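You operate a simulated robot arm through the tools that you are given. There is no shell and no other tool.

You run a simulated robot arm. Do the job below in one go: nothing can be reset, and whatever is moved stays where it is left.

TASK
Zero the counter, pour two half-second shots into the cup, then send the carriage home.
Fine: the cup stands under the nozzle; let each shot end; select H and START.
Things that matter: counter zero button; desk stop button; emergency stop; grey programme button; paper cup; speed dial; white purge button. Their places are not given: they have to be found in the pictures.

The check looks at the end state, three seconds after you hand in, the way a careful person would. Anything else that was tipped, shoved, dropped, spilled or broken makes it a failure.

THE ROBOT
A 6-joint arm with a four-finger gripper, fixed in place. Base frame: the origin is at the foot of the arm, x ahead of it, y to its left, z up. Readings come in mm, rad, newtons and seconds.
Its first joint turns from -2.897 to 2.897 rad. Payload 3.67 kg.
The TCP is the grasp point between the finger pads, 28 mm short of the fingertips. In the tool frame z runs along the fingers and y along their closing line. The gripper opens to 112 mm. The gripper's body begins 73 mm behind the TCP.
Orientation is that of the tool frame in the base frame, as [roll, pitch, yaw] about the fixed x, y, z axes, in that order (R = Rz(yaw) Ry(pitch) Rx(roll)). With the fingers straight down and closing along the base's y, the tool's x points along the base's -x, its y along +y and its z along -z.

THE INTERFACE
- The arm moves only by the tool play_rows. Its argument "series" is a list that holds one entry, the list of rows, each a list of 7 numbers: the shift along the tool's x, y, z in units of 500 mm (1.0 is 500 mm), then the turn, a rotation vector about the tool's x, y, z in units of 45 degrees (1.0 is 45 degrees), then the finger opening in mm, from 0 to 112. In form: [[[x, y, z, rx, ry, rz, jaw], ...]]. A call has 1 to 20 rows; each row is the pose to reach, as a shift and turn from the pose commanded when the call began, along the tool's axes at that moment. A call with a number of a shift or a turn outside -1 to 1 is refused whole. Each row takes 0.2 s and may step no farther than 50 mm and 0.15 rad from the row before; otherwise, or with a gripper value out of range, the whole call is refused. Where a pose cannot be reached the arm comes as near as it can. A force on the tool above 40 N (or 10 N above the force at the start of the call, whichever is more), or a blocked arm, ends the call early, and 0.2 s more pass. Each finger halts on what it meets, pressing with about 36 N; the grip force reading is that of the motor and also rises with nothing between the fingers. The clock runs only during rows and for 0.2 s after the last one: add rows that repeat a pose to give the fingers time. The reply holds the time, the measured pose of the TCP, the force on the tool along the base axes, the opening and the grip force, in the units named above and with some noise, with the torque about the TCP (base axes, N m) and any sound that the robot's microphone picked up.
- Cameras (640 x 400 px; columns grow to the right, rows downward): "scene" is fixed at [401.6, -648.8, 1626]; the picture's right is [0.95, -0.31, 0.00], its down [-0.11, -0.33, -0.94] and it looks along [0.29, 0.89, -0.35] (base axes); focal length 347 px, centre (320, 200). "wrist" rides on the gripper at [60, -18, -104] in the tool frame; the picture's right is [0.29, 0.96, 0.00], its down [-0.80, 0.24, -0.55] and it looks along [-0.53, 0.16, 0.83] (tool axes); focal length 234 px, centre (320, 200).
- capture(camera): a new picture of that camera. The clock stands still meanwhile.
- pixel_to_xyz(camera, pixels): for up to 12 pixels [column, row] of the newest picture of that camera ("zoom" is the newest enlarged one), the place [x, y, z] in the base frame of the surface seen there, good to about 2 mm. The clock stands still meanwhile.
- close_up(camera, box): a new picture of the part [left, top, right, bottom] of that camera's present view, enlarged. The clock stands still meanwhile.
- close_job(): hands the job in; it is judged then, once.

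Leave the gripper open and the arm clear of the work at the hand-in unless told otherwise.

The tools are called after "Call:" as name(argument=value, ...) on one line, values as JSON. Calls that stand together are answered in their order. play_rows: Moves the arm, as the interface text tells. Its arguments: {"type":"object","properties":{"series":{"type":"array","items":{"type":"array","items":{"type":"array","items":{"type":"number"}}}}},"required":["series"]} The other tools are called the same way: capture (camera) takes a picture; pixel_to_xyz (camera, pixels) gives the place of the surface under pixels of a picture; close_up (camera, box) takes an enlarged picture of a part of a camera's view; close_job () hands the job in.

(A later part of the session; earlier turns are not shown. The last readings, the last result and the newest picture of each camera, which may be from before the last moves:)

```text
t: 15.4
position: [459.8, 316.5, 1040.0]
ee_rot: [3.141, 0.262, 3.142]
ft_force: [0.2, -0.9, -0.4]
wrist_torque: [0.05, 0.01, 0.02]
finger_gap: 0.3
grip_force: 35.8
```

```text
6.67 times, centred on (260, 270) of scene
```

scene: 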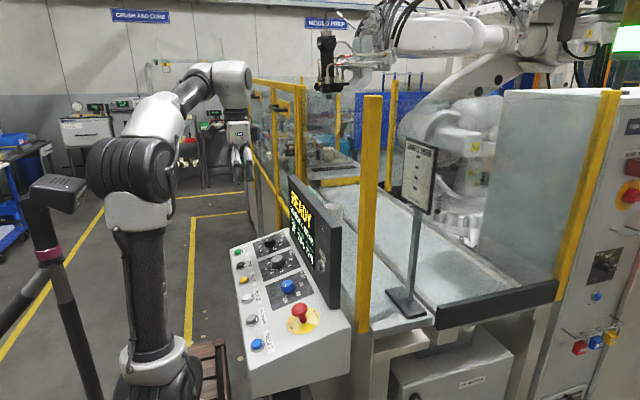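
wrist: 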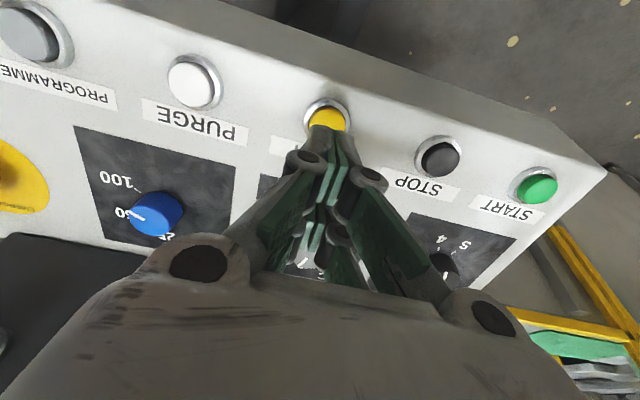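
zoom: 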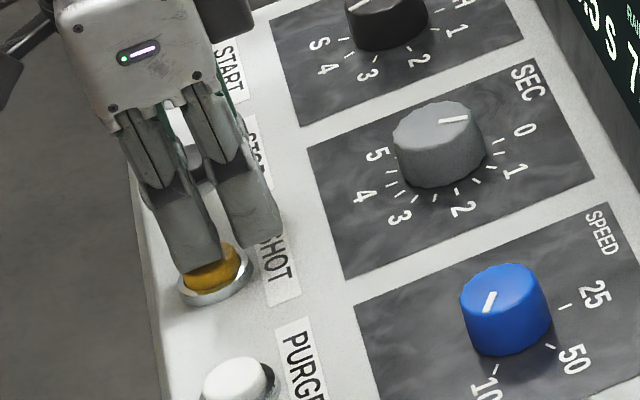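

The left prong sits over the yellow cap with no contact yet. I'll press about 5 mm and retreat in the same call, for one shot.

Call:
play_rows(series=[[[0, 0, 0.004, 0, 0, 0, 0], [0, 0, 0.008, 0, 0, 0, 0], [0, 0, 0.01, 0, 0, 0, 0], [0, 0, -0.02, 0, 0, 0, 0]]])

Call:
close_up(camera="scene", box=[260, 170, 350, 280])

Call:
close_up(camera="scene", box=[280, 80, 380, 200])

```text
t: 16.4
position: [457.6, 316.7, 1048.8]
ee_rot: [-3.142, 0.264, -3.14]
ft_force: [0.1, -0.4, -0.7]
wrist_torque: [0.0, 0.01, -0.05]
finger_gap: 0.1
grip_force: 36.2
```

```text
3.64 times, centred on (305, 225) of scene
```

zoom: 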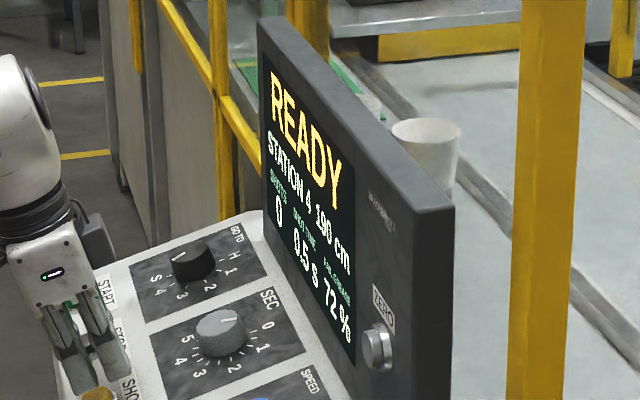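

```text
3.33 times, centred on (330, 140) of scene
```

zoom: 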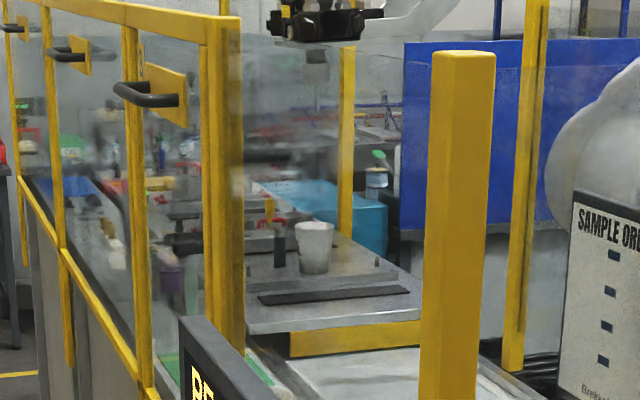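

No click and still 0 shots, so that was not deep enough. I'll go down again a little deeper and read the force.

Call:
play_rows(series=[[[0, 0, 0.02, 0, 0, 0, 0], [0, 0, 0.03, 0, 0, 0, 0], [0, 0, 0.034, 0, 0, 0, 0]]])

```text
t: 17.2
position: [462.6, 316.2, 1034.1]
ee_rot: [3.14, 0.263, -3.141]
ft_force: [-1.4, 0.1, 2.9]
wrist_torque: [0.02, 0.04, -0.02]
finger_gap: 6.0
grip_force: 35.7
heard: click
```

Click heard, and the force is small; the domed cap pried the fingers 6 mm apart. I'll lift off right away and look.

Call:
play_rows(series=[[[0, 0, -0.02, 0, 0, 0, 0], [0, 0, -0.04, 0, 0, 0, 0]]])

Call:
close_up(camera="scene", box=[260, 170, 350, 280])

Call:
close_up(camera="scene", box=[300, 85, 360, 175])

```text
t: 17.8
position: [457.2, 317.5, 1053.9]
ee_rot: [3.14, 0.264, -3.141]
ft_force: [-0.1, 1.1, 1.0]
wrist_torque: [-0.02, 0.01, -0.03]
finger_gap: 0.0
grip_force: 35.4
```

```text
3.64 times, centred on (305, 225) of scene
```

zoom: 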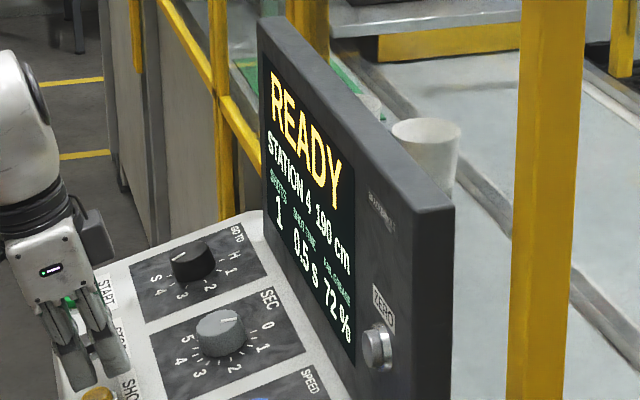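

```text
4.44 times, centred on (330, 130) of scene
```

zoom: 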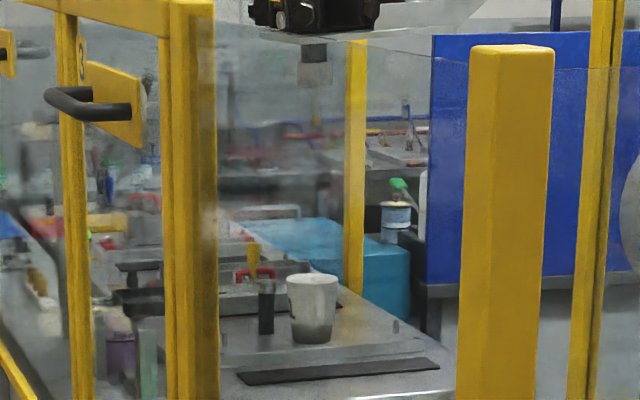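

The counter shows 1 and the display says READY. I'll wait over a second so the first shot is surely over, then press once more to the same depth and lift.

Call:
play_rows(series=[[[0, 0, 0, 0, 0, 0, 0], [0, 0, 0, 0, 0, 0, 0], [0, 0, 0, 0, 0, 0, 0], [0, 0, 0, 0, 0, 0, 0], [0, 0, 0, 0, 0, 0, 0], [0, 0, 0, 0, 0, 0, 0], [0, 0, 0, 0, 0, 0, 0], [0, 0, 0.02, 0, 0, 0, 0], [0, 0, 0.034, 0, 0, 0, 0], [0, 0, 0.0405, 0, 0, 0, 0], [0, 0, 0.0405, 0, 0, 0, 0]]])

Call:
play_rows(series=[[[0, 0, -0.02, 0, 0, 0, 0], [0, 0, -0.06, 0, 0, 0, 0], [0, 0, -0.06, 0, 0, 0, 0], [0, 0, -0.06, 0, 0, 0, 0], [0, 0, -0.06, 0, 0, 0, 0], [0, 0, -0.06, 0, 0, 0, 0]]])

Call:
close_up(camera="scene", box=[260, 170, 350, 280])

```text
t: 20.2
position: [462.5, 316.0, 1032.9]
ee_rot: [-3.141, 0.263, 3.141]
ft_force: [-0.5, 1.1, 4.7]
wrist_torque: [0.03, 0.03, -0.02]
finger_gap: 5.9
grip_force: 36.2
heard: click
```

```text
t: 21.6
position: [454.2, 316.9, 1062.1]
ee_rot: [3.141, 0.264, 3.141]
ft_force: [0.0, 0.7, -0.2]
wrist_torque: [0.0, 0.03, -0.01]
finger_gap: 0.0
grip_force: 35.5
```

```text
3.64 times, centred on (305, 225) of scene
```

zoom: 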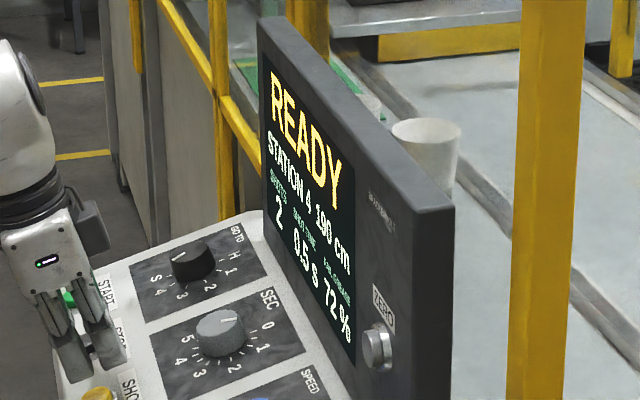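

The counter shows 2 and READY. Next is the GO TO knob, expected at (575, 485.5). I'll rise, move above it, turn the tool +45° to gain swing and open the jaws to 80 mm.

Call:
play_rows(series=[[[0, 0, -0.0928, 0, 0, 0, 0], [-0.031, 0.0482, -0.0928, 0, 0, 0.14, 0], [-0.062, 0.0964, -0.0928, 0, 0, 0.28, 0], [-0.093, 0.1445, -0.0928, 0, 0, 0.42, 0], [-0.124, 0.1927, -0.0928, 0, 0, 0.56, 40], [-0.155, 0.241, -0.0928, 0, 0, 0.7, 80], [-0.186, 0.289, -0.0928, 0, 0, 0.84, 80], [-0.2168, 0.3372, -0.0928, 0, 0, 1.0, 80], [-0.2168, 0.3372, -0.0928, 0, 0, 1.0, 80]]])

Call:
capture(camera="wrist")

Call:
close_up(camera="scene", box=[225, 200, 315, 270])

```text
t: 23.6
position: [547.8, 485.1, 1135.2]
ee_rot: [2.954, 0.187, 2.337]
ft_force: [0.0, 0.2, 0.1]
wrist_torque: [0.02, -0.01, -0.01]
finger_gap: 79.7
grip_force: 0.1
```

```text
taken
```

wrist: 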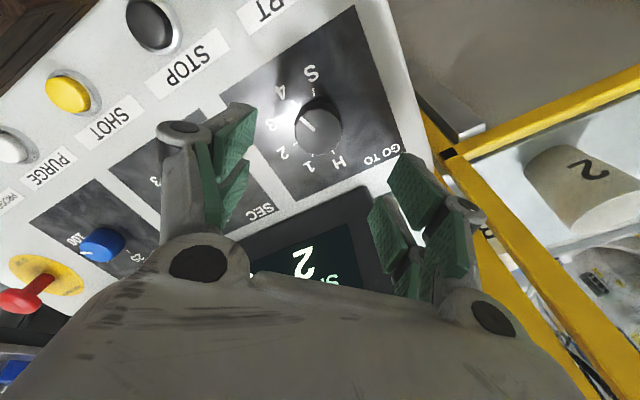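

```text
5.71 times, centred on (270, 235) of scene
```

zoom: 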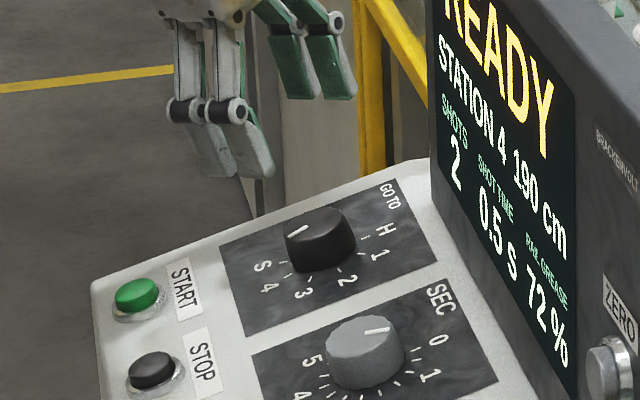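

I'll enlarge the GO TO knob in the wrist view and measure rim and ticks.

Call:
close_up(camera="wrist", box=[240, 60, 400, 180])

```text
3.33 times, centred on (320, 120) of wrist
```

zoom: 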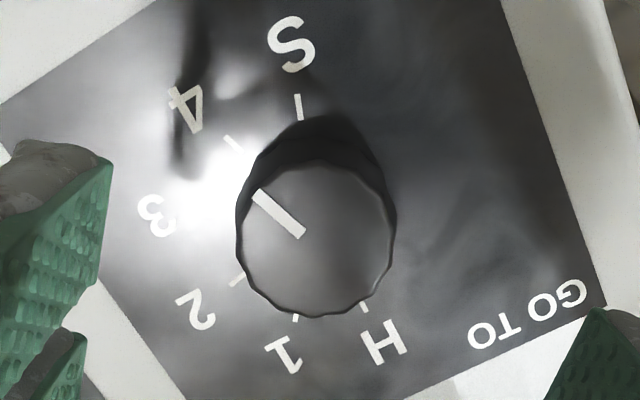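

Call:
pixel_to_xyz(camera="zoom", pixels=[[317, 238], [245, 238], [388, 238], [317, 172], [317, 308], [299, 107], [234, 143], [237, 280], [295, 318], [364, 307], [306, 236], [258, 194]])

```text
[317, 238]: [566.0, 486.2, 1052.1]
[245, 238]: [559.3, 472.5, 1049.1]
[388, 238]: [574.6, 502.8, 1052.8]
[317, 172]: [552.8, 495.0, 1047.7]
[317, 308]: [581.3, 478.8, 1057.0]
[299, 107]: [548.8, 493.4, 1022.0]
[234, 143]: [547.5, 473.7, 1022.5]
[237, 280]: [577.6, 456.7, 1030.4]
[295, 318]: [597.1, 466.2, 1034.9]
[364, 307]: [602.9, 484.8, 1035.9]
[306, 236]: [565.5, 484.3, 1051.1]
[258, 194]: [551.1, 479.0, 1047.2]
```

The GO TO ticks are 40° apart, so 4 to H is 160° counter-clockwise, and the axis is near (575, 486) at the plate. I'll lower the open jaws around the knob and close.

Call:
play_rows(series=[[[0.0036, -0.001, 0.04, 0, 0, 0, 80], [0.0036, -0.001, 0.08, 0, 0, 0, 80], [0.0036, -0.001, 0.12, 0, 0, 0, 80], [0.0036, -0.001, 0.1508, 0, 0, 0, 80], [0.0036, -0.001, 0.1508, 0, 0, 0, 55], [0.0036, -0.001, 0.1508, 0, 0, 0, 30], [0.0036, -0.001, 0.1508, 0, 0, 0, 30]]])

Call:
close_up(camera="scene", box=[225, 200, 315, 270])

```text
t: 25.2
position: [565.2, 485.9, 1063.0]
ee_rot: [2.954, 0.183, 2.339]
ft_force: [-5.5, -8.1, -2.0]
wrist_torque: [-0.54, -0.03, -0.17]
finger_gap: 38.8
grip_force: 44.5
```

```text
5.71 times, centred on (270, 235) of scene
```

zoom: 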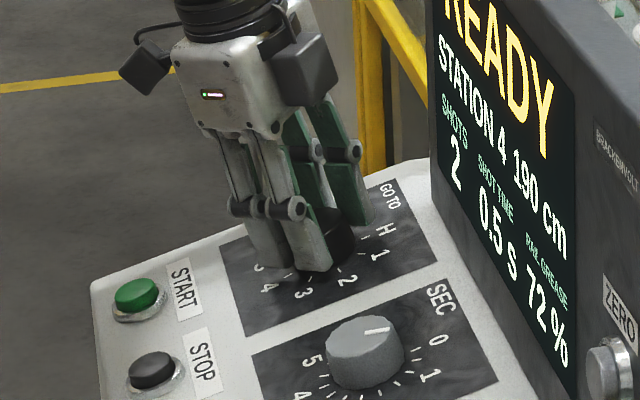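

It is gripped with about 10 N of side force. I'll turn −45° while easing 1 mm along the closing line.

Call:
play_rows(series=[[[0, -0.002, 0, 0, 0, -0.125, 30], [0, -0.002, 0, 0, 0, -0.25, 30], [0, -0.002, 0, 0, 0, -0.375, 30], [0, -0.002, 0, 0, 0, -0.5, 30], [0, -0.002, 0, 0, 0, -0.625, 30], [0, -0.002, 0, 0, 0, -0.75, 30], [0, -0.002, 0, 0, 0, -0.875, 30], [0, -0.002, 0, 0, 0, -1.0, 30]]])

Call:
play_rows(series=[[[0, 0, 0, 0, 0, -0.13, 30], [0, 0, 0, 0, 0, -0.26, 30], [0, 0, 0, 0, 0, -0.39, 30], [0, 0, 0, 0, 0, -0.52, 30], [0, 0, 0, 0, 0, -0.65, 30], [0, 0, 0, 0, 0, -0.778, 30]]])

Call:
close_up(camera="scene", box=[225, 200, 315, 270])

```text
t: 27.0
position: [565.3, 484.7, 1064.2]
ee_rot: [3.141, 0.262, -3.14]
ft_force: [12.2, -5.7, 14.6]
wrist_torque: [0.29, -0.72, 0.05]
finger_gap: 38.6
grip_force: 45.1
```

```text
t: 28.4
position: [565.5, 485.2, 1064.2]
ee_rot: [-2.986, 0.216, -2.513]
ft_force: [19.9, -8.5, 23.7]
wrist_torque: [-0.06, -0.69, -0.04]
finger_gap: 38.9
grip_force: 44.9
```

```text
5.71 times, centred on (270, 235) of scene
```

zoom: 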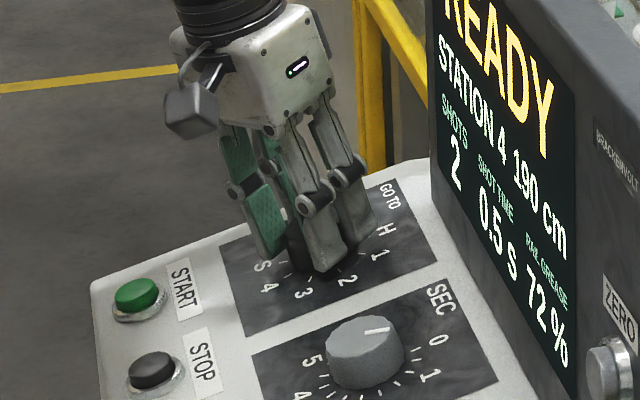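

About 80° turned; forces have risen to 31 N, so I'll release, rise along the axis and see where the pointer is.

Call:
play_rows(series=[[[0, 0, 0, 0, 0, 0, 60], [0, 0, 0, 0, 0, 0, 80], [0, 0, -0.06, 0, 0, 0, 80], [0, 0, -0.12, 0, 0, 0, 80]]])

Call:
close_up(camera="scene", box=[225, 200, 315, 270])

Call:
capture(camera="wrist")

```text
t: 29.4
position: [546.8, 485.8, 1119.2]
ee_rot: [-2.987, 0.213, -2.511]
ft_force: [0.1, 0.1, -1.4]
wrist_torque: [0.0, 0.02, -0.02]
finger_gap: 80.1
grip_force: 0.1
```

```text
5.71 times, centred on (270, 235) of scene
```

zoom: 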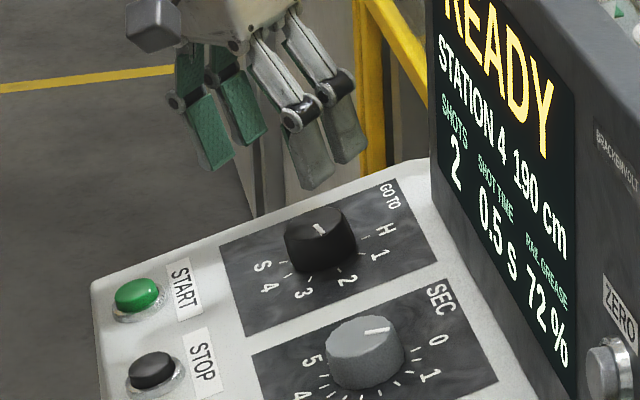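

```text
taken
```

wrist: 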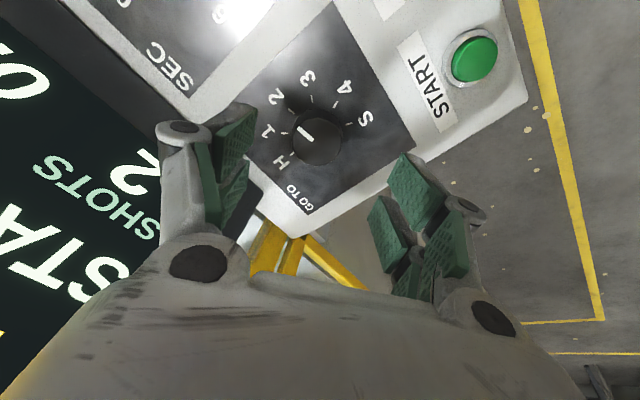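

The pointer stands at 2, so the first half is done. I'll turn the tool back +80° in the air.

Call:
play_rows(series=[[[0, 0, 0, 0, 0, 0.17, 80], [0, 0, 0, 0, 0, 0.34, 80], [0, 0, 0, 0, 0, 0.51, 80], [0, 0, 0, 0, 0, 0.68, 80], [0, 0, 0, 0, 0, 0.85, 80], [0, 0, 0, 0, 0, 1.0, 80]]])

Call:
play_rows(series=[[[0, 0, 0, 0, 0, 0.17, 80], [0, 0, 0, 0, 0, 0.34, 80], [0, 0, 0, 0, 0, 0.51, 80], [0, 0, 0, 0, 0, 0.68, 80], [0, 0, 0, 0, 0, 0.778, 80], [0, 0, 0, 0, 0, 0.778, 80]]])

```text
t: 30.8
position: [548.4, 485.7, 1120.0]
ee_rot: [3.095, 0.26, 2.958]
ft_force: [0.8, 0.0, 0.4]
wrist_torque: [-0.01, -0.01, 0.02]
finger_gap: 79.9
grip_force: 0.1
```

```text
t: 32.2
position: [548.1, 485.2, 1119.9]
ee_rot: [2.953, 0.185, 2.337]
ft_force: [-0.1, 0.2, -0.3]
wrist_torque: [0.0, 0.02, 0.02]
finger_gap: 79.8
grip_force: 0.0
```

Back at the start yaw. Lowering over the knob again with a small centring correction, then closing.

Call:
play_rows(series=[[[-0.006, 0.0026, 0.04, 0, 0, 0, 80], [-0.006, 0.0026, 0.08, 0, 0, 0, 80], [-0.006, 0.0026, 0.12, 0, 0, 0, 80], [-0.006, 0.0026, 0.12, 0, 0, 0, 55], [-0.006, 0.0026, 0.12, 0, 0, 0, 30], [-0.006, 0.0026, 0.12, 0, 0, 0, 30]]])

```text
t: 33.6
position: [566.8, 484.6, 1062.5]
ee_rot: [2.954, 0.184, 2.338]
ft_force: [-1.3, 0.9, -1.8]
wrist_torque: [0.3, -0.07, 0.07]
finger_gap: 39.3
grip_force: 45.2
```

The side force is now almost nil. I'll turn −45° and then −35° to bring the pointer to H.

Call:
play_rows(series=[[[0, 0, 0, 0, 0, -0.125, 30], [0, 0, 0, 0, 0, -0.25, 30], [0, 0, 0, 0, 0, -0.375, 30], [0, 0, 0, 0, 0, -0.5, 30], [0, 0, 0, 0, 0, -0.625, 30], [0, 0, 0, 0, 0, -0.75, 30], [0, 0, 0, 0, 0, -0.875, 30], [0, 0, 0, 0, 0, -1.0, 30]]])

Call:
play_rows(series=[[[0, 0, 0, 0, 0, -0.13, 30], [0, 0, 0, 0, 0, -0.26, 30], [0, 0, 0, 0, 0, -0.39, 30], [0, 0, 0, 0, 0, -0.52, 30], [0, 0, 0, 0, 0, -0.65, 30], [0, 0, 0, 0, 0, -0.778, 30]]])

Call:
play_rows(series=[[[0, 0, 0, 0, 0, 0, 60], [0, 0, 0, 0, 0, 0, 80], [0, 0, -0.06, 0, 0, 0, 80], [0, 0, -0.12, 0, 0, 0, 80], [0, 0, -0.18, 0, 0, 0, 80]]])

Call:
close_up(camera="scene", box=[225, 200, 315, 270])

Call:
capture(camera="wrist")

```text
t: 35.4
position: [565.1, 485.0, 1062.9]
ee_rot: [-3.14, 0.262, -3.14]
ft_force: [-22.7, 5.7, -10.4]
wrist_torque: [0.34, 0.49, 0.12]
finger_gap: 39.0
grip_force: 44.8
```

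```text
t: 36.8
position: [566.2, 484.9, 1062.7]
ee_rot: [-2.988, 0.214, -2.514]
ft_force: [-32.6, 11.9, -17.5]
wrist_torque: [-0.02, 0.62, -0.01]
finger_gap: 39.3
grip_force: 44.7
```

```text
t: 38.0
position: [544.1, 485.1, 1150.2]
ee_rot: [-2.987, 0.212, -2.514]
ft_force: [0.8, 0.7, -0.4]
wrist_torque: [-0.03, 0.0, 0.02]
finger_gap: 80.1
grip_force: 0.1
```

```text
5.71 times, centred on (270, 235) of scene
```

zoom: 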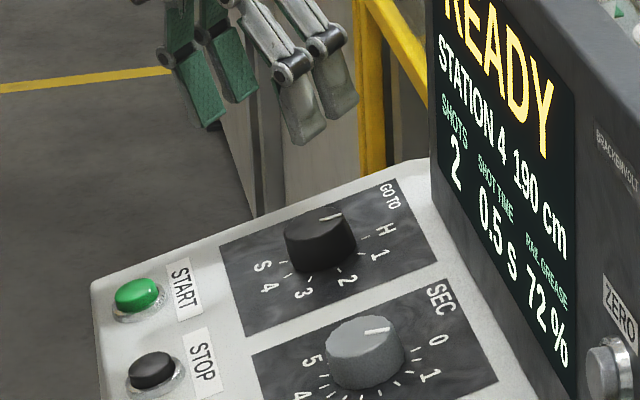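

```text
taken
```

wrist: 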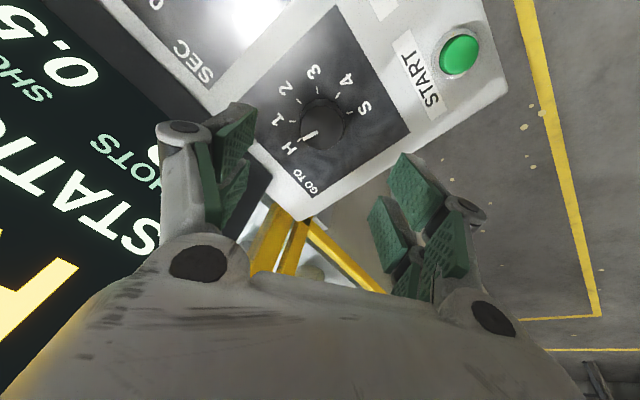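

The pointer looks aimed at H; I'll zoom in to check.

Call:
close_up(camera="wrist", box=[260, 50, 400, 180])

Call:
close_up(camera="scene", box=[255, 225, 305, 260])

```text
3.08 times, centred on (330, 115) of wrist
```

zoom: 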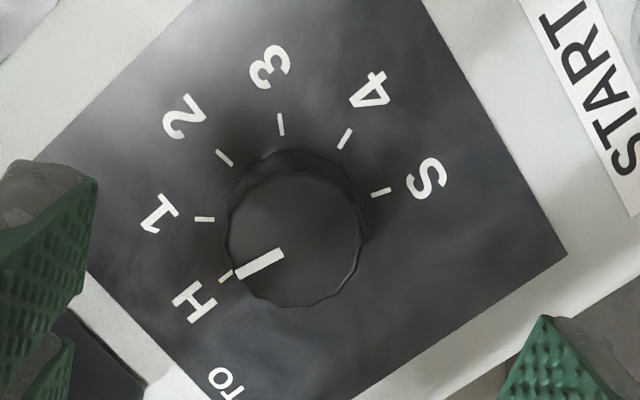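

```text
11.43 times, centred on (280, 242) of scene
```

zoom: 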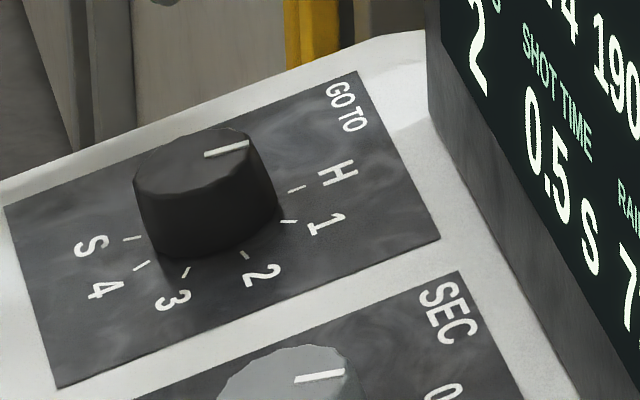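

GO TO is on H. The speed dial is at full 100 and the cup now holds liquid on the carriage, so I'll run home gently: turn the speed down first and set it back after. I'm moving above the speed knob near (575, 191).

Call:
play_rows(series=[[[0.0423, -0.0601, 0.0036, 0, 0, 0.125, 80], [0.0847, -0.1202, 0.0072, 0, 0, 0.25, 80], [0.127, -0.1803, 0.0107, 0, 0, 0.375, 80], [0.1693, -0.2404, 0.0143, 0, 0, 0.5, 80], [0.2116, -0.3005, 0.0179, 0, 0, 0.625, 80], [0.254, -0.3606, 0.0215, 0, 0, 0.75, 80], [0.2963, -0.4207, 0.025, 0, 0, 0.875, 80], [0.3386, -0.4808, 0.0286, 0, 0, 1.0, 80]]])

Call:
play_rows(series=[[[0, 0, 0, 0, 0, 0.17, 80], [0, 0, 0, 0, 0, 0.34, 80], [0, 0, 0, 0, 0, 0.51, 80], [0, 0, 0, 0, 0, 0.68, 80], [0, 0, 0, 0, 0, 0.778, 80], [0, 0, 0, 0, 0, 0.778, 80]]])

Call:
close_up(camera="wrist", box=[240, 60, 400, 180])

Call:
capture(camera="scene")

```text
t: 39.8
position: [548.3, 191.5, 1135.6]
ee_rot: [3.093, 0.259, 2.96]
ft_force: [-0.7, 1.1, -0.1]
wrist_torque: [-0.03, 0.01, 0.0]
finger_gap: 80.0
grip_force: 0.0
```

```text
t: 41.2
position: [547.7, 189.9, 1136.3]
ee_rot: [2.952, 0.186, 2.338]
ft_force: [-0.7, -0.4, 0.2]
wrist_torque: [-0.03, -0.02, 0.02]
finger_gap: 79.7
grip_force: 0.1
```

```text
3.33 times, centred on (320, 120) of wrist
```

zoom: 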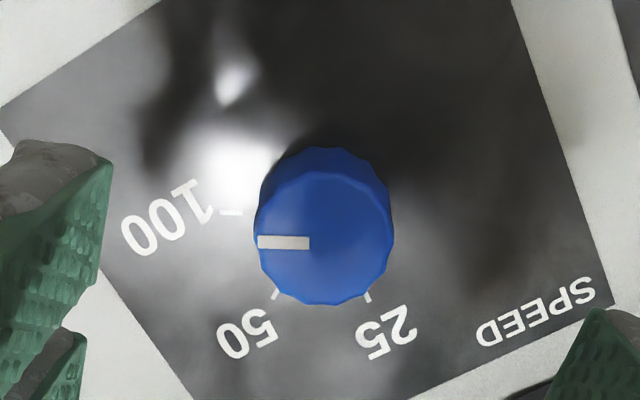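

```text
taken
```

scene: 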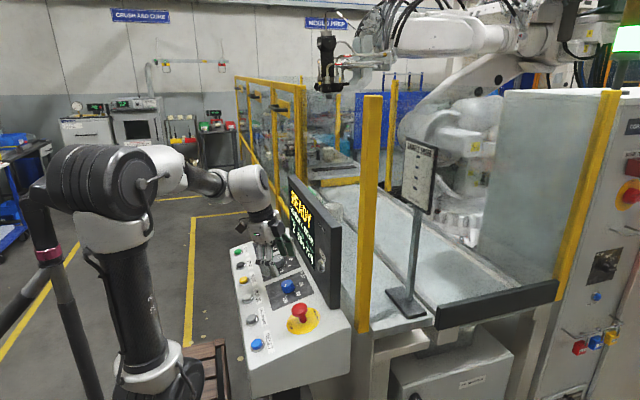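

I'll measure the speed knob's rim and the 25, 50 and 100 ticks.

Call:
pixel_to_xyz(camera="zoom", pixels=[[325, 238], [260, 238], [388, 238], [325, 176], [325, 300], [231, 212], [275, 295], [367, 296], [258, 243], [307, 243]])

```text
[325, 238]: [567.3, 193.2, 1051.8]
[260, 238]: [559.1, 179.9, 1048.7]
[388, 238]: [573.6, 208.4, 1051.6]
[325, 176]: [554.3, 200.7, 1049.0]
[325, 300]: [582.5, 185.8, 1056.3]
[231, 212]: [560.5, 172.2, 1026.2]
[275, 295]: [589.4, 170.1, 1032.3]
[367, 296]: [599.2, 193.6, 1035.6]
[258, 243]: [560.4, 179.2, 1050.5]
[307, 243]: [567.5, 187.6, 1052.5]
```

The ticks are 60° apart: 100 to 25 is 120° counter-clockwise, and the axis is near (575, 192.4) at the plate. I'll lower the open jaws and grip the knob.

Call:
play_rows(series=[[[0.0044, 0.0004, 0.04, 0, 0, 0, 80], [0.0044, 0.0004, 0.08, 0, 0, 0, 80], [0.0044, 0.0004, 0.12, 0, 0, 0, 80], [0.0044, 0.0004, 0.1514, 0, 0, 0, 80], [0.0044, 0.0004, 0.1514, 0, 0, 0, 55], [0.0044, 0.0004, 0.1514, 0, 0, 0, 30], [0.0044, 0.0004, 0.1514, 0, 0, 0, 30]]])

```text
t: 42.8
position: [564.9, 192.6, 1062.4]
ee_rot: [2.953, 0.185, 2.339]
ft_force: [5.0, 1.9, -1.2]
wrist_torque: [0.16, -0.37, -0.04]
finger_gap: 33.6
grip_force: 45.4
```

Gripped at 33.6 mm with about 5 N of side force. Turning −45° now.

Call:
play_rows(series=[[[0, 0.001, 0, 0, 0, -0.125, 25], [0, 0.001, 0, 0, 0, -0.25, 25], [0, 0.001, 0, 0, 0, -0.375, 25], [0, 0.001, 0, 0, 0, -0.5, 25], [0, 0.001, 0, 0, 0, -0.625, 25], [0, 0.001, 0, 0, 0, -0.75, 25], [0, 0.001, 0, 0, 0, -0.875, 25], [0, 0.001, 0, 0, 0, -1.0, 25]]])

Call:
close_up(camera="scene", box=[240, 210, 340, 310])

```text
t: 44.6
position: [565.0, 191.8, 1062.1]
ee_rot: [-3.139, 0.261, 3.141]
ft_force: [-11.2, -5.1, -15.2]
wrist_torque: [0.06, -0.07, 0.01]
finger_gap: 33.3
grip_force: 45.0
```

```text
4.00 times, centred on (290, 260) of scene
```

zoom: 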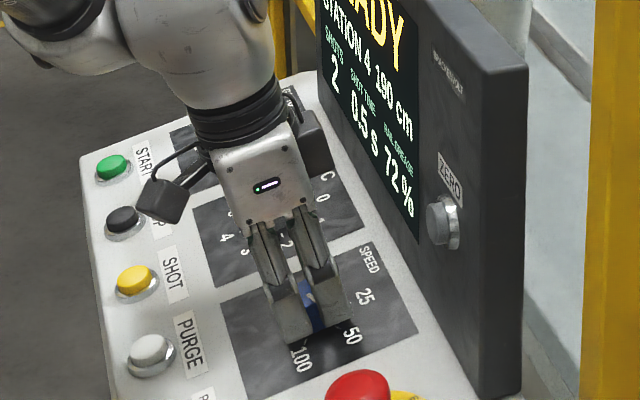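

Smooth so far. I'll go on by another 75° towards 25 with a small centring shift.

Call:
play_rows(series=[[[0.002, -0.001, 0.001, 0, 0, -0.125, 25], [0.002, -0.001, 0.001, 0, 0, -0.25, 25], [0.002, -0.001, 0.001, 0, 0, -0.375, 25], [0.002, -0.001, 0.001, 0, 0, -0.5, 25], [0.002, -0.001, 0.001, 0, 0, -0.625, 25], [0.002, -0.001, 0.001, 0, 0, -0.75, 25], [0.002, -0.001, 0.001, 0, 0, -0.875, 25], [0.002, -0.001, 0.001, 0, 0, -1.0, 25]]])

Call:
play_rows(series=[[[0, 0, 0, 0, 0, -0.13, 25], [0, 0, 0, 0, 0, -0.26, 25], [0, 0, 0, 0, 0, -0.39, 25], [0, 0, 0, 0, 0, -0.52, 25], [0, 0, 0, 0, 0, -0.667, 25]]])

Call:
close_up(camera="scene", box=[240, 210, 340, 310])

```text
t: 46.4
position: [566.5, 192.6, 1062.9]
ee_rot: [-2.954, 0.187, -2.336]
ft_force: [13.7, -9.8, 7.3]
wrist_torque: [0.61, -1.04, 0.13]
finger_gap: 33.5
grip_force: 45.2
```

```text
t: 47.6
position: [566.2, 191.5, 1061.4]
ee_rot: [-2.887, 0.069, -1.822]
ft_force: [21.2, -11.6, 27.0]
wrist_torque: [-0.89, -0.65, -0.87]
finger_gap: 33.3
grip_force: 45.1
```

```text
4.00 times, centred on (290, 260) of scene
```

zoom: 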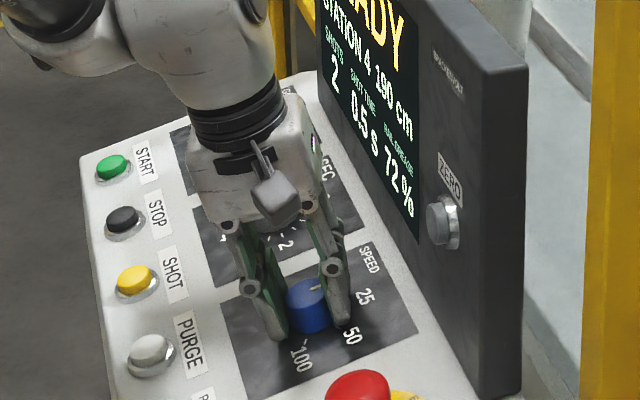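

Turned the full 120°. I'll open the jaws, rise and check the pointer.

Call:
play_rows(series=[[[0, 0, 0, 0, 0, 0, 50], [0, 0, 0, 0, 0, 0, 65], [0, 0, -0.06, 0, 0, 0, 65], [0, 0, -0.13, 0, 0, 0, 65], [0, 0, -0.2, 0, 0, 0, 65]]])

Call:
close_up(camera="scene", box=[240, 210, 340, 310])

Call:
capture(camera="wrist")

```text
t: 48.8
position: [538.0, 192.9, 1159.1]
ee_rot: [-2.888, 0.065, -1.823]
ft_force: [0.3, 0.7, 0.3]
wrist_torque: [-0.03, 0.01, -0.03]
finger_gap: 65.0
grip_force: 0.1
```

```text
4.00 times, centred on (290, 260) of scene
```

zoom: 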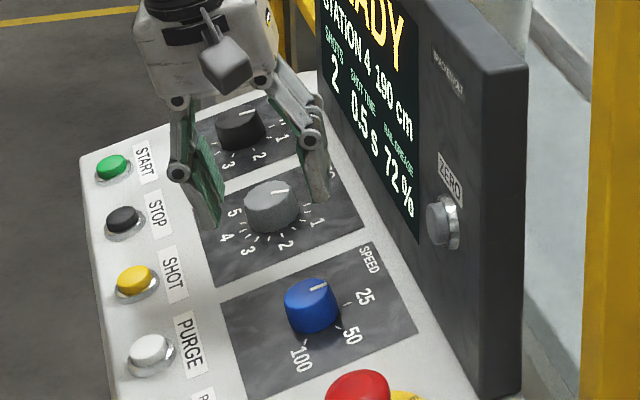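

```text
taken
```

wrist: 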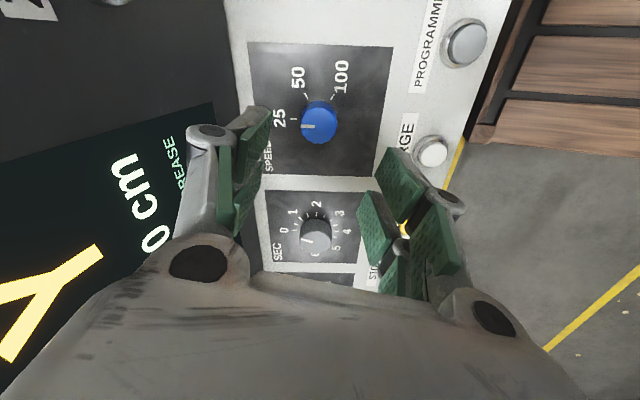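

The speed is at 25 and the shot dial still at 0.5. Now I close the fingers and move above the green START button near (458, 504), turning the tool straight again.

Call:
play_rows(series=[[[-0.0546, 0.0365, 0, 0, 0, 0.1, 0], [-0.1092, 0.0729, 0, 0, 0, 0.2, 0], [-0.1639, 0.1094, 0, 0, 0, 0.3, 0], [-0.2185, 0.1458, 0, 0, 0, 0.4, 0], [-0.2731, 0.1823, 0, 0, 0, 0.5, 0], [-0.3277, 0.2188, 0, 0, 0, 0.6, 0], [-0.3823, 0.2552, 0, 0, 0, 0.7, 0], [-0.437, 0.2917, 0, 0, 0, 0.8, 0], [-0.4916, 0.3281, 0.03, 0, 0, 0.9, 0], [-0.5462, 0.3646, 0.1106, 0, 0, 1.0, 0]]])

Call:
play_rows(series=[[[0, 0, 0, 0, 0, 0.13, 0], [0, 0, 0, 0, 0, 0.26, 0], [0, 0, 0, 0, 0, 0.39, 0], [0, 0, 0, 0, 0, 0.53, 0], [0, 0, 0, 0, 0, 0.667, 0]]])

Call:
capture(camera="wrist")

Call:
close_up(camera="scene", box=[215, 215, 295, 275])

```text
refused: row 10 steps farther than a row can; nothing moved
```

```text
t: 50.0
position: [538.2, 191.2, 1158.3]
ee_rot: [-2.952, 0.185, -2.34]
ft_force: [-1.3, -0.1, 0.3]
wrist_torque: [0.0, -0.01, 0.02]
finger_gap: 0.0
grip_force: 35.5
```

```text
taken
```

wrist: 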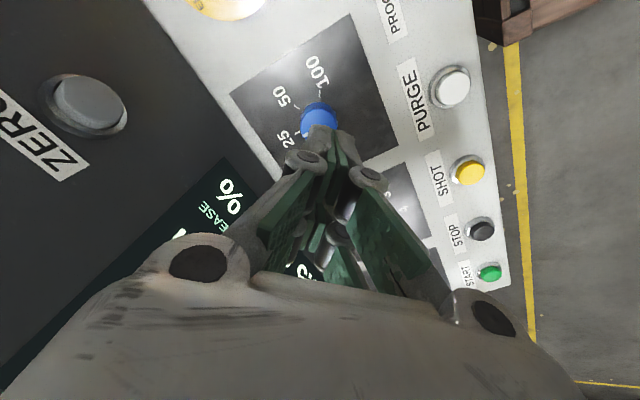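

```text
6.67 times, centred on (255, 245) of scene
```

zoom: 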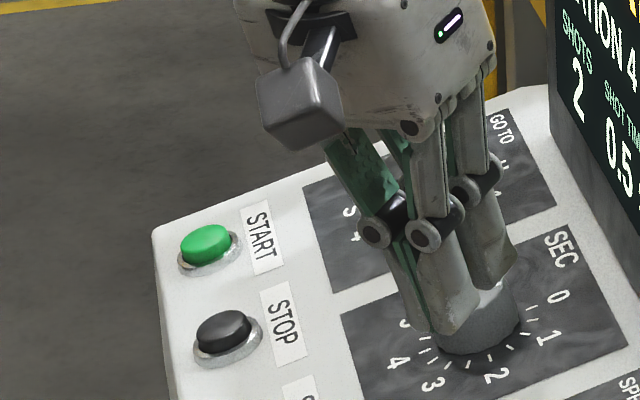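

The first call was refused for too long a step, so only the safe 30° turn in place took effect. I redo the move from here with smaller steps.

Call:
play_rows(series=[[[-0.0292, 0.059, 0, 0, 0, 0.1, 0], [-0.0585, 0.118, 0, 0, 0, 0.2, 0], [-0.0877, 0.177, 0, 0, 0, 0.3, 0], [-0.1169, 0.236, 0, 0, 0, 0.4, 0], [-0.1462, 0.295, 0, 0, 0, 0.5, 0], [-0.1754, 0.354, 0, 0, 0, 0.6, 0], [-0.2046, 0.413, 0, 0, 0, 0.7, 0], [-0.2338, 0.472, 0, 0, 0, 0.8, 0], [-0.2631, 0.531, 0.03, 0, 0, 0.9, 0], [-0.2923, 0.59, 0.06, 0, 0, 1.0, 0], [-0.2923, 0.59, 0.1098, 0, 0, 1.0, 0]]])

Call:
capture(camera="wrist")

Call:
close_up(camera="scene", box=[215, 215, 295, 275])

```text
t: 52.4
position: [453.5, 505.3, 1077.6]
ee_rot: [3.141, 0.265, 3.141]
ft_force: [-0.4, 0.3, 0.2]
wrist_torque: [0.03, -0.04, -0.01]
finger_gap: 0.1
grip_force: 35.8
```

```text
taken
```

wrist: 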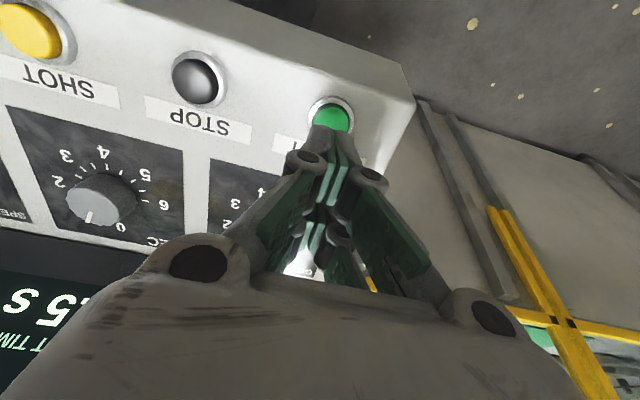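

```text
6.67 times, centred on (255, 245) of scene
```

zoom: 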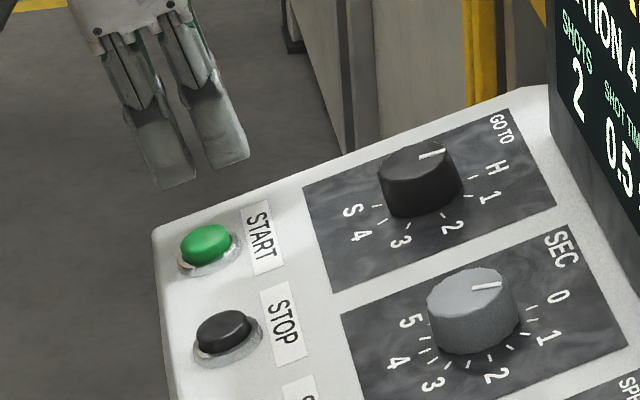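

START (wrist pixel (331, 115)) is lined up as SHOT was, and the GO TO pointer is on H. I check that the carriage path is clear of the sign and spare cups before pressing.

Call:
close_up(camera="scene", box=[370, 130, 570, 340])

Call:
pixel_to_xyz(camera="scene", pixels=[[390, 291], [408, 287], [430, 312], [408, 319], [437, 150], [432, 212], [402, 205], [415, 260], [338, 180], [400, 230], [440, 305], [555, 284]])

```text
1.90 times, centred on (470, 235) of scene
```

zoom: 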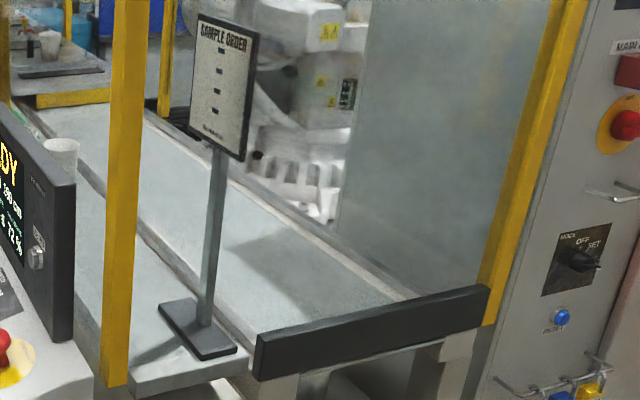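

```text
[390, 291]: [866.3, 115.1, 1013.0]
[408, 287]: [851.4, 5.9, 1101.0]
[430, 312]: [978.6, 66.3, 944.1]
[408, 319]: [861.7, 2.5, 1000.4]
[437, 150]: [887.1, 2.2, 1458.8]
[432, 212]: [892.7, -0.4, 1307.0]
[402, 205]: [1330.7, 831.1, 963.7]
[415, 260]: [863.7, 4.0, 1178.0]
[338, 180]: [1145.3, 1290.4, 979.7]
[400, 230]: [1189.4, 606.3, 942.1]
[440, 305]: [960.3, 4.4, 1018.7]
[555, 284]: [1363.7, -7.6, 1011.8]
```

The path looks clear. Lowering to just above the START cap, shifted 3 mm as for SHOT.

Call:
play_rows(series=[[[0.005, -0.001, 0.04, 0, 0, 0, 0], [0.005, -0.001, 0.074, 0, 0, 0, 0]]])

Call:
close_up(camera="scene", box=[215, 215, 295, 275])

```text
t: 53.0
position: [460.6, 505.7, 1041.4]
ee_rot: [3.141, 0.262, 3.141]
ft_force: [0.1, -0.8, 0.2]
wrist_torque: [0.02, 0.0, 0.04]
finger_gap: 0.0
grip_force: 36.4
```

```text
6.67 times, centred on (255, 245) of scene
```

zoom: 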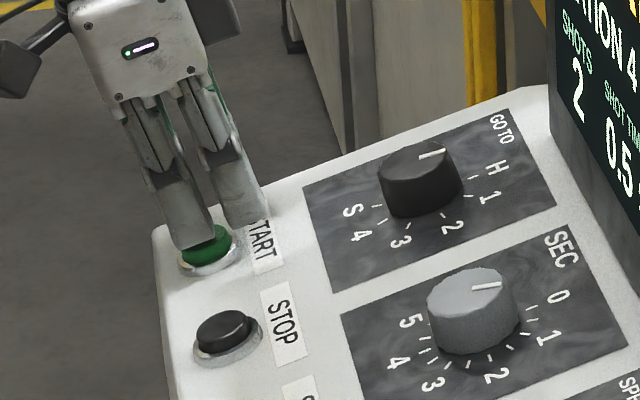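

The prong sits over the green cap. I press about 7.5 mm, stopping when the click comes.

Call:
play_rows(series=[[[0, 0, 0.008, 0, 0, 0, 0], [0, 0, 0.012, 0, 0, 0, 0], [0, 0, 0.015, 0, 0, 0, 0]]])

```text
t: 53.8
position: [461.2, 504.2, 1034.1]
ee_rot: [-3.14, 0.263, -3.141]
ft_force: [-1.2, 1.4, 2.4]
wrist_torque: [0.03, 0.01, -0.04]
finger_gap: 6.1
grip_force: 35.6
heard: click
```

START clicked. I lift off and look at the display and the carriage.

Call:
play_rows(series=[[[0, 0, -0.03, 0, 0, 0, 0], [0, 0, -0.1, 0, 0, 0, 0]]])

Call:
capture(camera="scene")

Call:
close_up(camera="scene", box=[260, 170, 350, 280])

Call:
close_up(camera="scene", box=[280, 80, 380, 200])

```text
t: 54.4
position: [447.6, 504.3, 1083.4]
ee_rot: [-3.14, 0.264, 3.141]
ft_force: [0.8, 0.9, -1.1]
wrist_torque: [0.0, 0.0, -0.03]
finger_gap: 0.0
grip_force: 35.7
```

```text
taken
```

scene: 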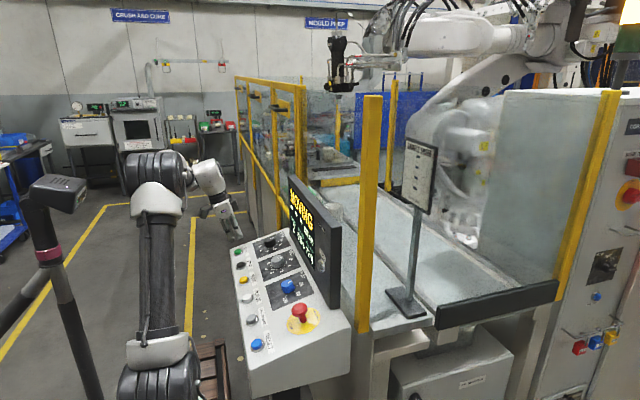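

```text
3.64 times, centred on (305, 225) of scene
```

zoom: 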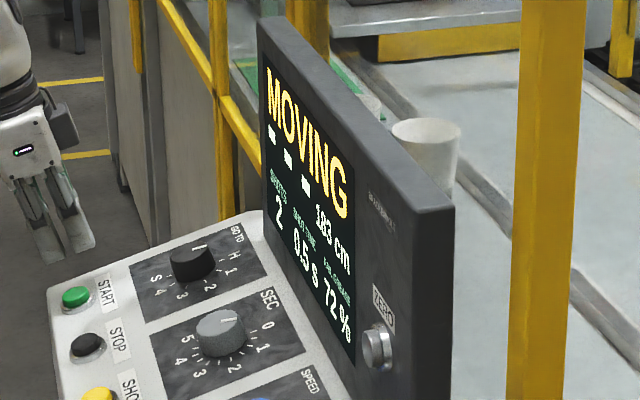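

```text
3.33 times, centred on (330, 140) of scene
```

zoom: 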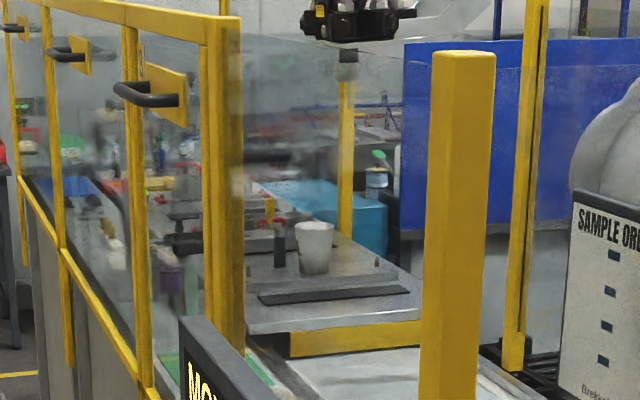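

It reads MOVING, 183 cm: the carriage carries the nozzle robot, and the cup stays put. I hold still and watch it travel.

Call:
play_rows(series=[[[0, 0, -0.05, 0, 0, 0, 0], [0, 0, -0.05, 0, 0, 0, 0], [0, 0, -0.05, 0, 0, 0, 0], [0, 0, -0.05, 0, 0, 0, 0], [0, 0, -0.05, 0, 0, 0, 0], [0, 0, -0.05, 0, 0, 0, 0], [0, 0, -0.05, 0, 0, 0, 0], [0, 0, -0.05, 0, 0, 0, 0], [0, 0, -0.05, 0, 0, 0, 0], [0, 0, -0.05, 0, 0, 0, 0]]])

Call:
capture(camera="scene")

Call:
close_up(camera="scene", box=[260, 170, 350, 280])

```text
t: 56.6
position: [441.8, 505.1, 1105.9]
ee_rot: [3.141, 0.262, 3.141]
ft_force: [-0.4, -0.1, 0.3]
wrist_torque: [0.0, 0.01, -0.01]
finger_gap: 0.0
grip_force: 35.1
```

```text
taken
```

scene: 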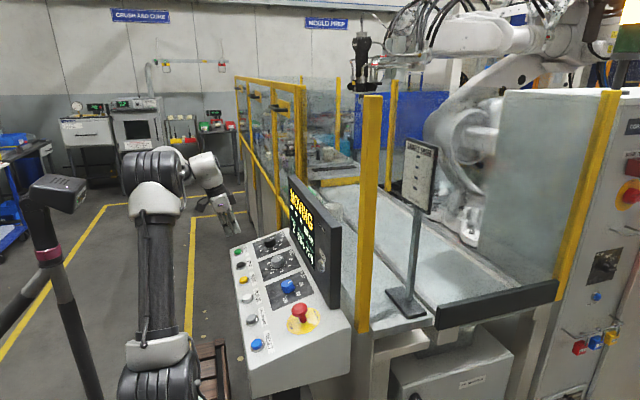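

```text
3.64 times, centred on (305, 225) of scene
```

zoom: 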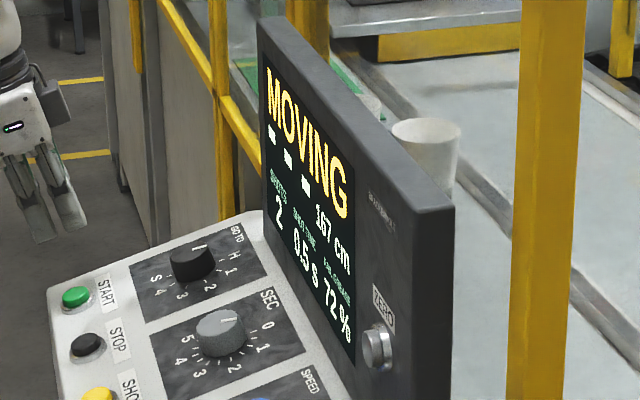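

167 cm and falling about 7 cm/s. I keep waiting.

Call:
play_rows(series=[[[0, 0, 0, 0, 0, 0, 0], [0, 0, 0, 0, 0, 0, 0], [0, 0, 0, 0, 0, 0, 0], [0, 0, 0, 0, 0, 0, 0], [0, 0, 0, 0, 0, 0, 0], [0, 0, 0, 0, 0, 0, 0], [0, 0, 0, 0, 0, 0, 0], [0, 0, 0, 0, 0, 0, 0], [0, 0, 0, 0, 0, 0, 0], [0, 0, 0, 0, 0, 0, 0], [0, 0, 0, 0, 0, 0, 0], [0, 0, 0, 0, 0, 0, 0], [0, 0, 0, 0, 0, 0, 0], [0, 0, 0, 0, 0, 0, 0], [0, 0, 0, 0, 0, 0, 0], [0, 0, 0, 0, 0, 0, 0], [0, 0, 0, 0, 0, 0, 0], [0, 0, 0, 0, 0, 0, 0], [0, 0, 0, 0, 0, 0, 0], [0, 0, 0, 0, 0, 0, 0]]])

Call:
play_rows(series=[[[0, 0, 0, 0, 0, 0, 0], [0, 0, 0, 0, 0, 0, 0], [0, 0, 0, 0, 0, 0, 0], [0, 0, 0, 0, 0, 0, 0], [0, 0, 0, 0, 0, 0, 0], [0, 0, 0, 0, 0, 0, 0], [0, 0, 0, 0, 0, 0, 0], [0, 0, 0, 0, 0, 0, 0], [0, 0, 0, 0, 0, 0, 0], [0, 0, 0, 0, 0, 0, 0], [0, 0, 0, 0, 0, 0, 0], [0, 0, 0, 0, 0, 0, 0], [0, 0, 0, 0, 0, 0, 0], [0, 0, 0, 0, 0, 0, 0], [0, 0, 0, 0, 0, 0, 0], [0, 0, 0, 0, 0, 0, 0], [0, 0, 0, 0, 0, 0, 0], [0, 0, 0, 0, 0, 0, 0], [0, 0, 0, 0, 0, 0, 0], [0, 0, 0, 0, 0, 0, 0]]])

Call:
capture(camera="scene")

Call:
close_up(camera="scene", box=[260, 170, 350, 280])

```text
t: 60.8
position: [441.0, 505.8, 1106.0]
ee_rot: [-3.139, 0.264, 3.141]
ft_force: [0.3, -0.4, 0.8]
wrist_torque: [0.03, -0.02, 0.01]
finger_gap: 0.0
grip_force: 35.6
```

```text
t: 65.0
position: [441.4, 503.4, 1107.4]
ee_rot: [3.141, 0.264, 3.141]
ft_force: [0.1, -0.1, 0.8]
wrist_torque: [0.02, -0.01, -0.02]
finger_gap: 0.0
grip_force: 35.6
```

```text
taken
```

scene: 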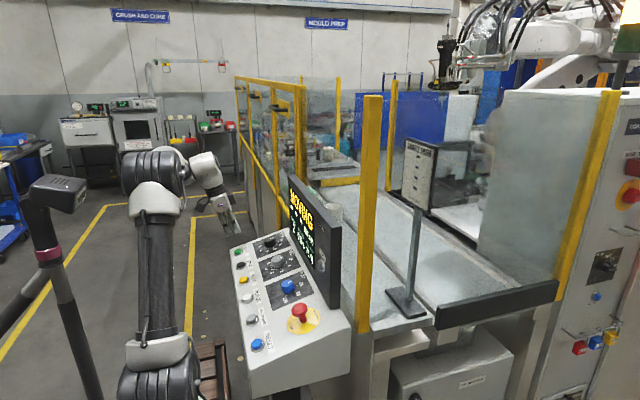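

```text
3.64 times, centred on (305, 225) of scene
```

zoom: 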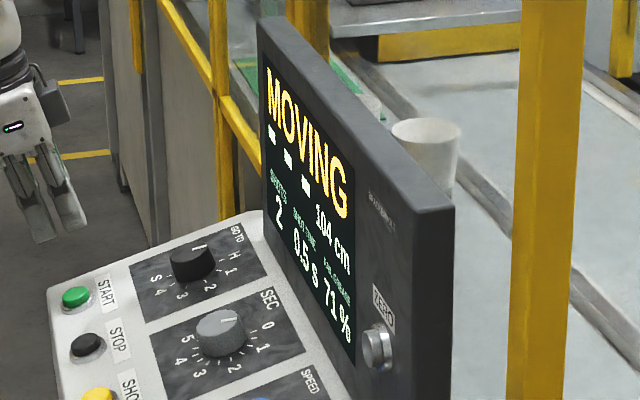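

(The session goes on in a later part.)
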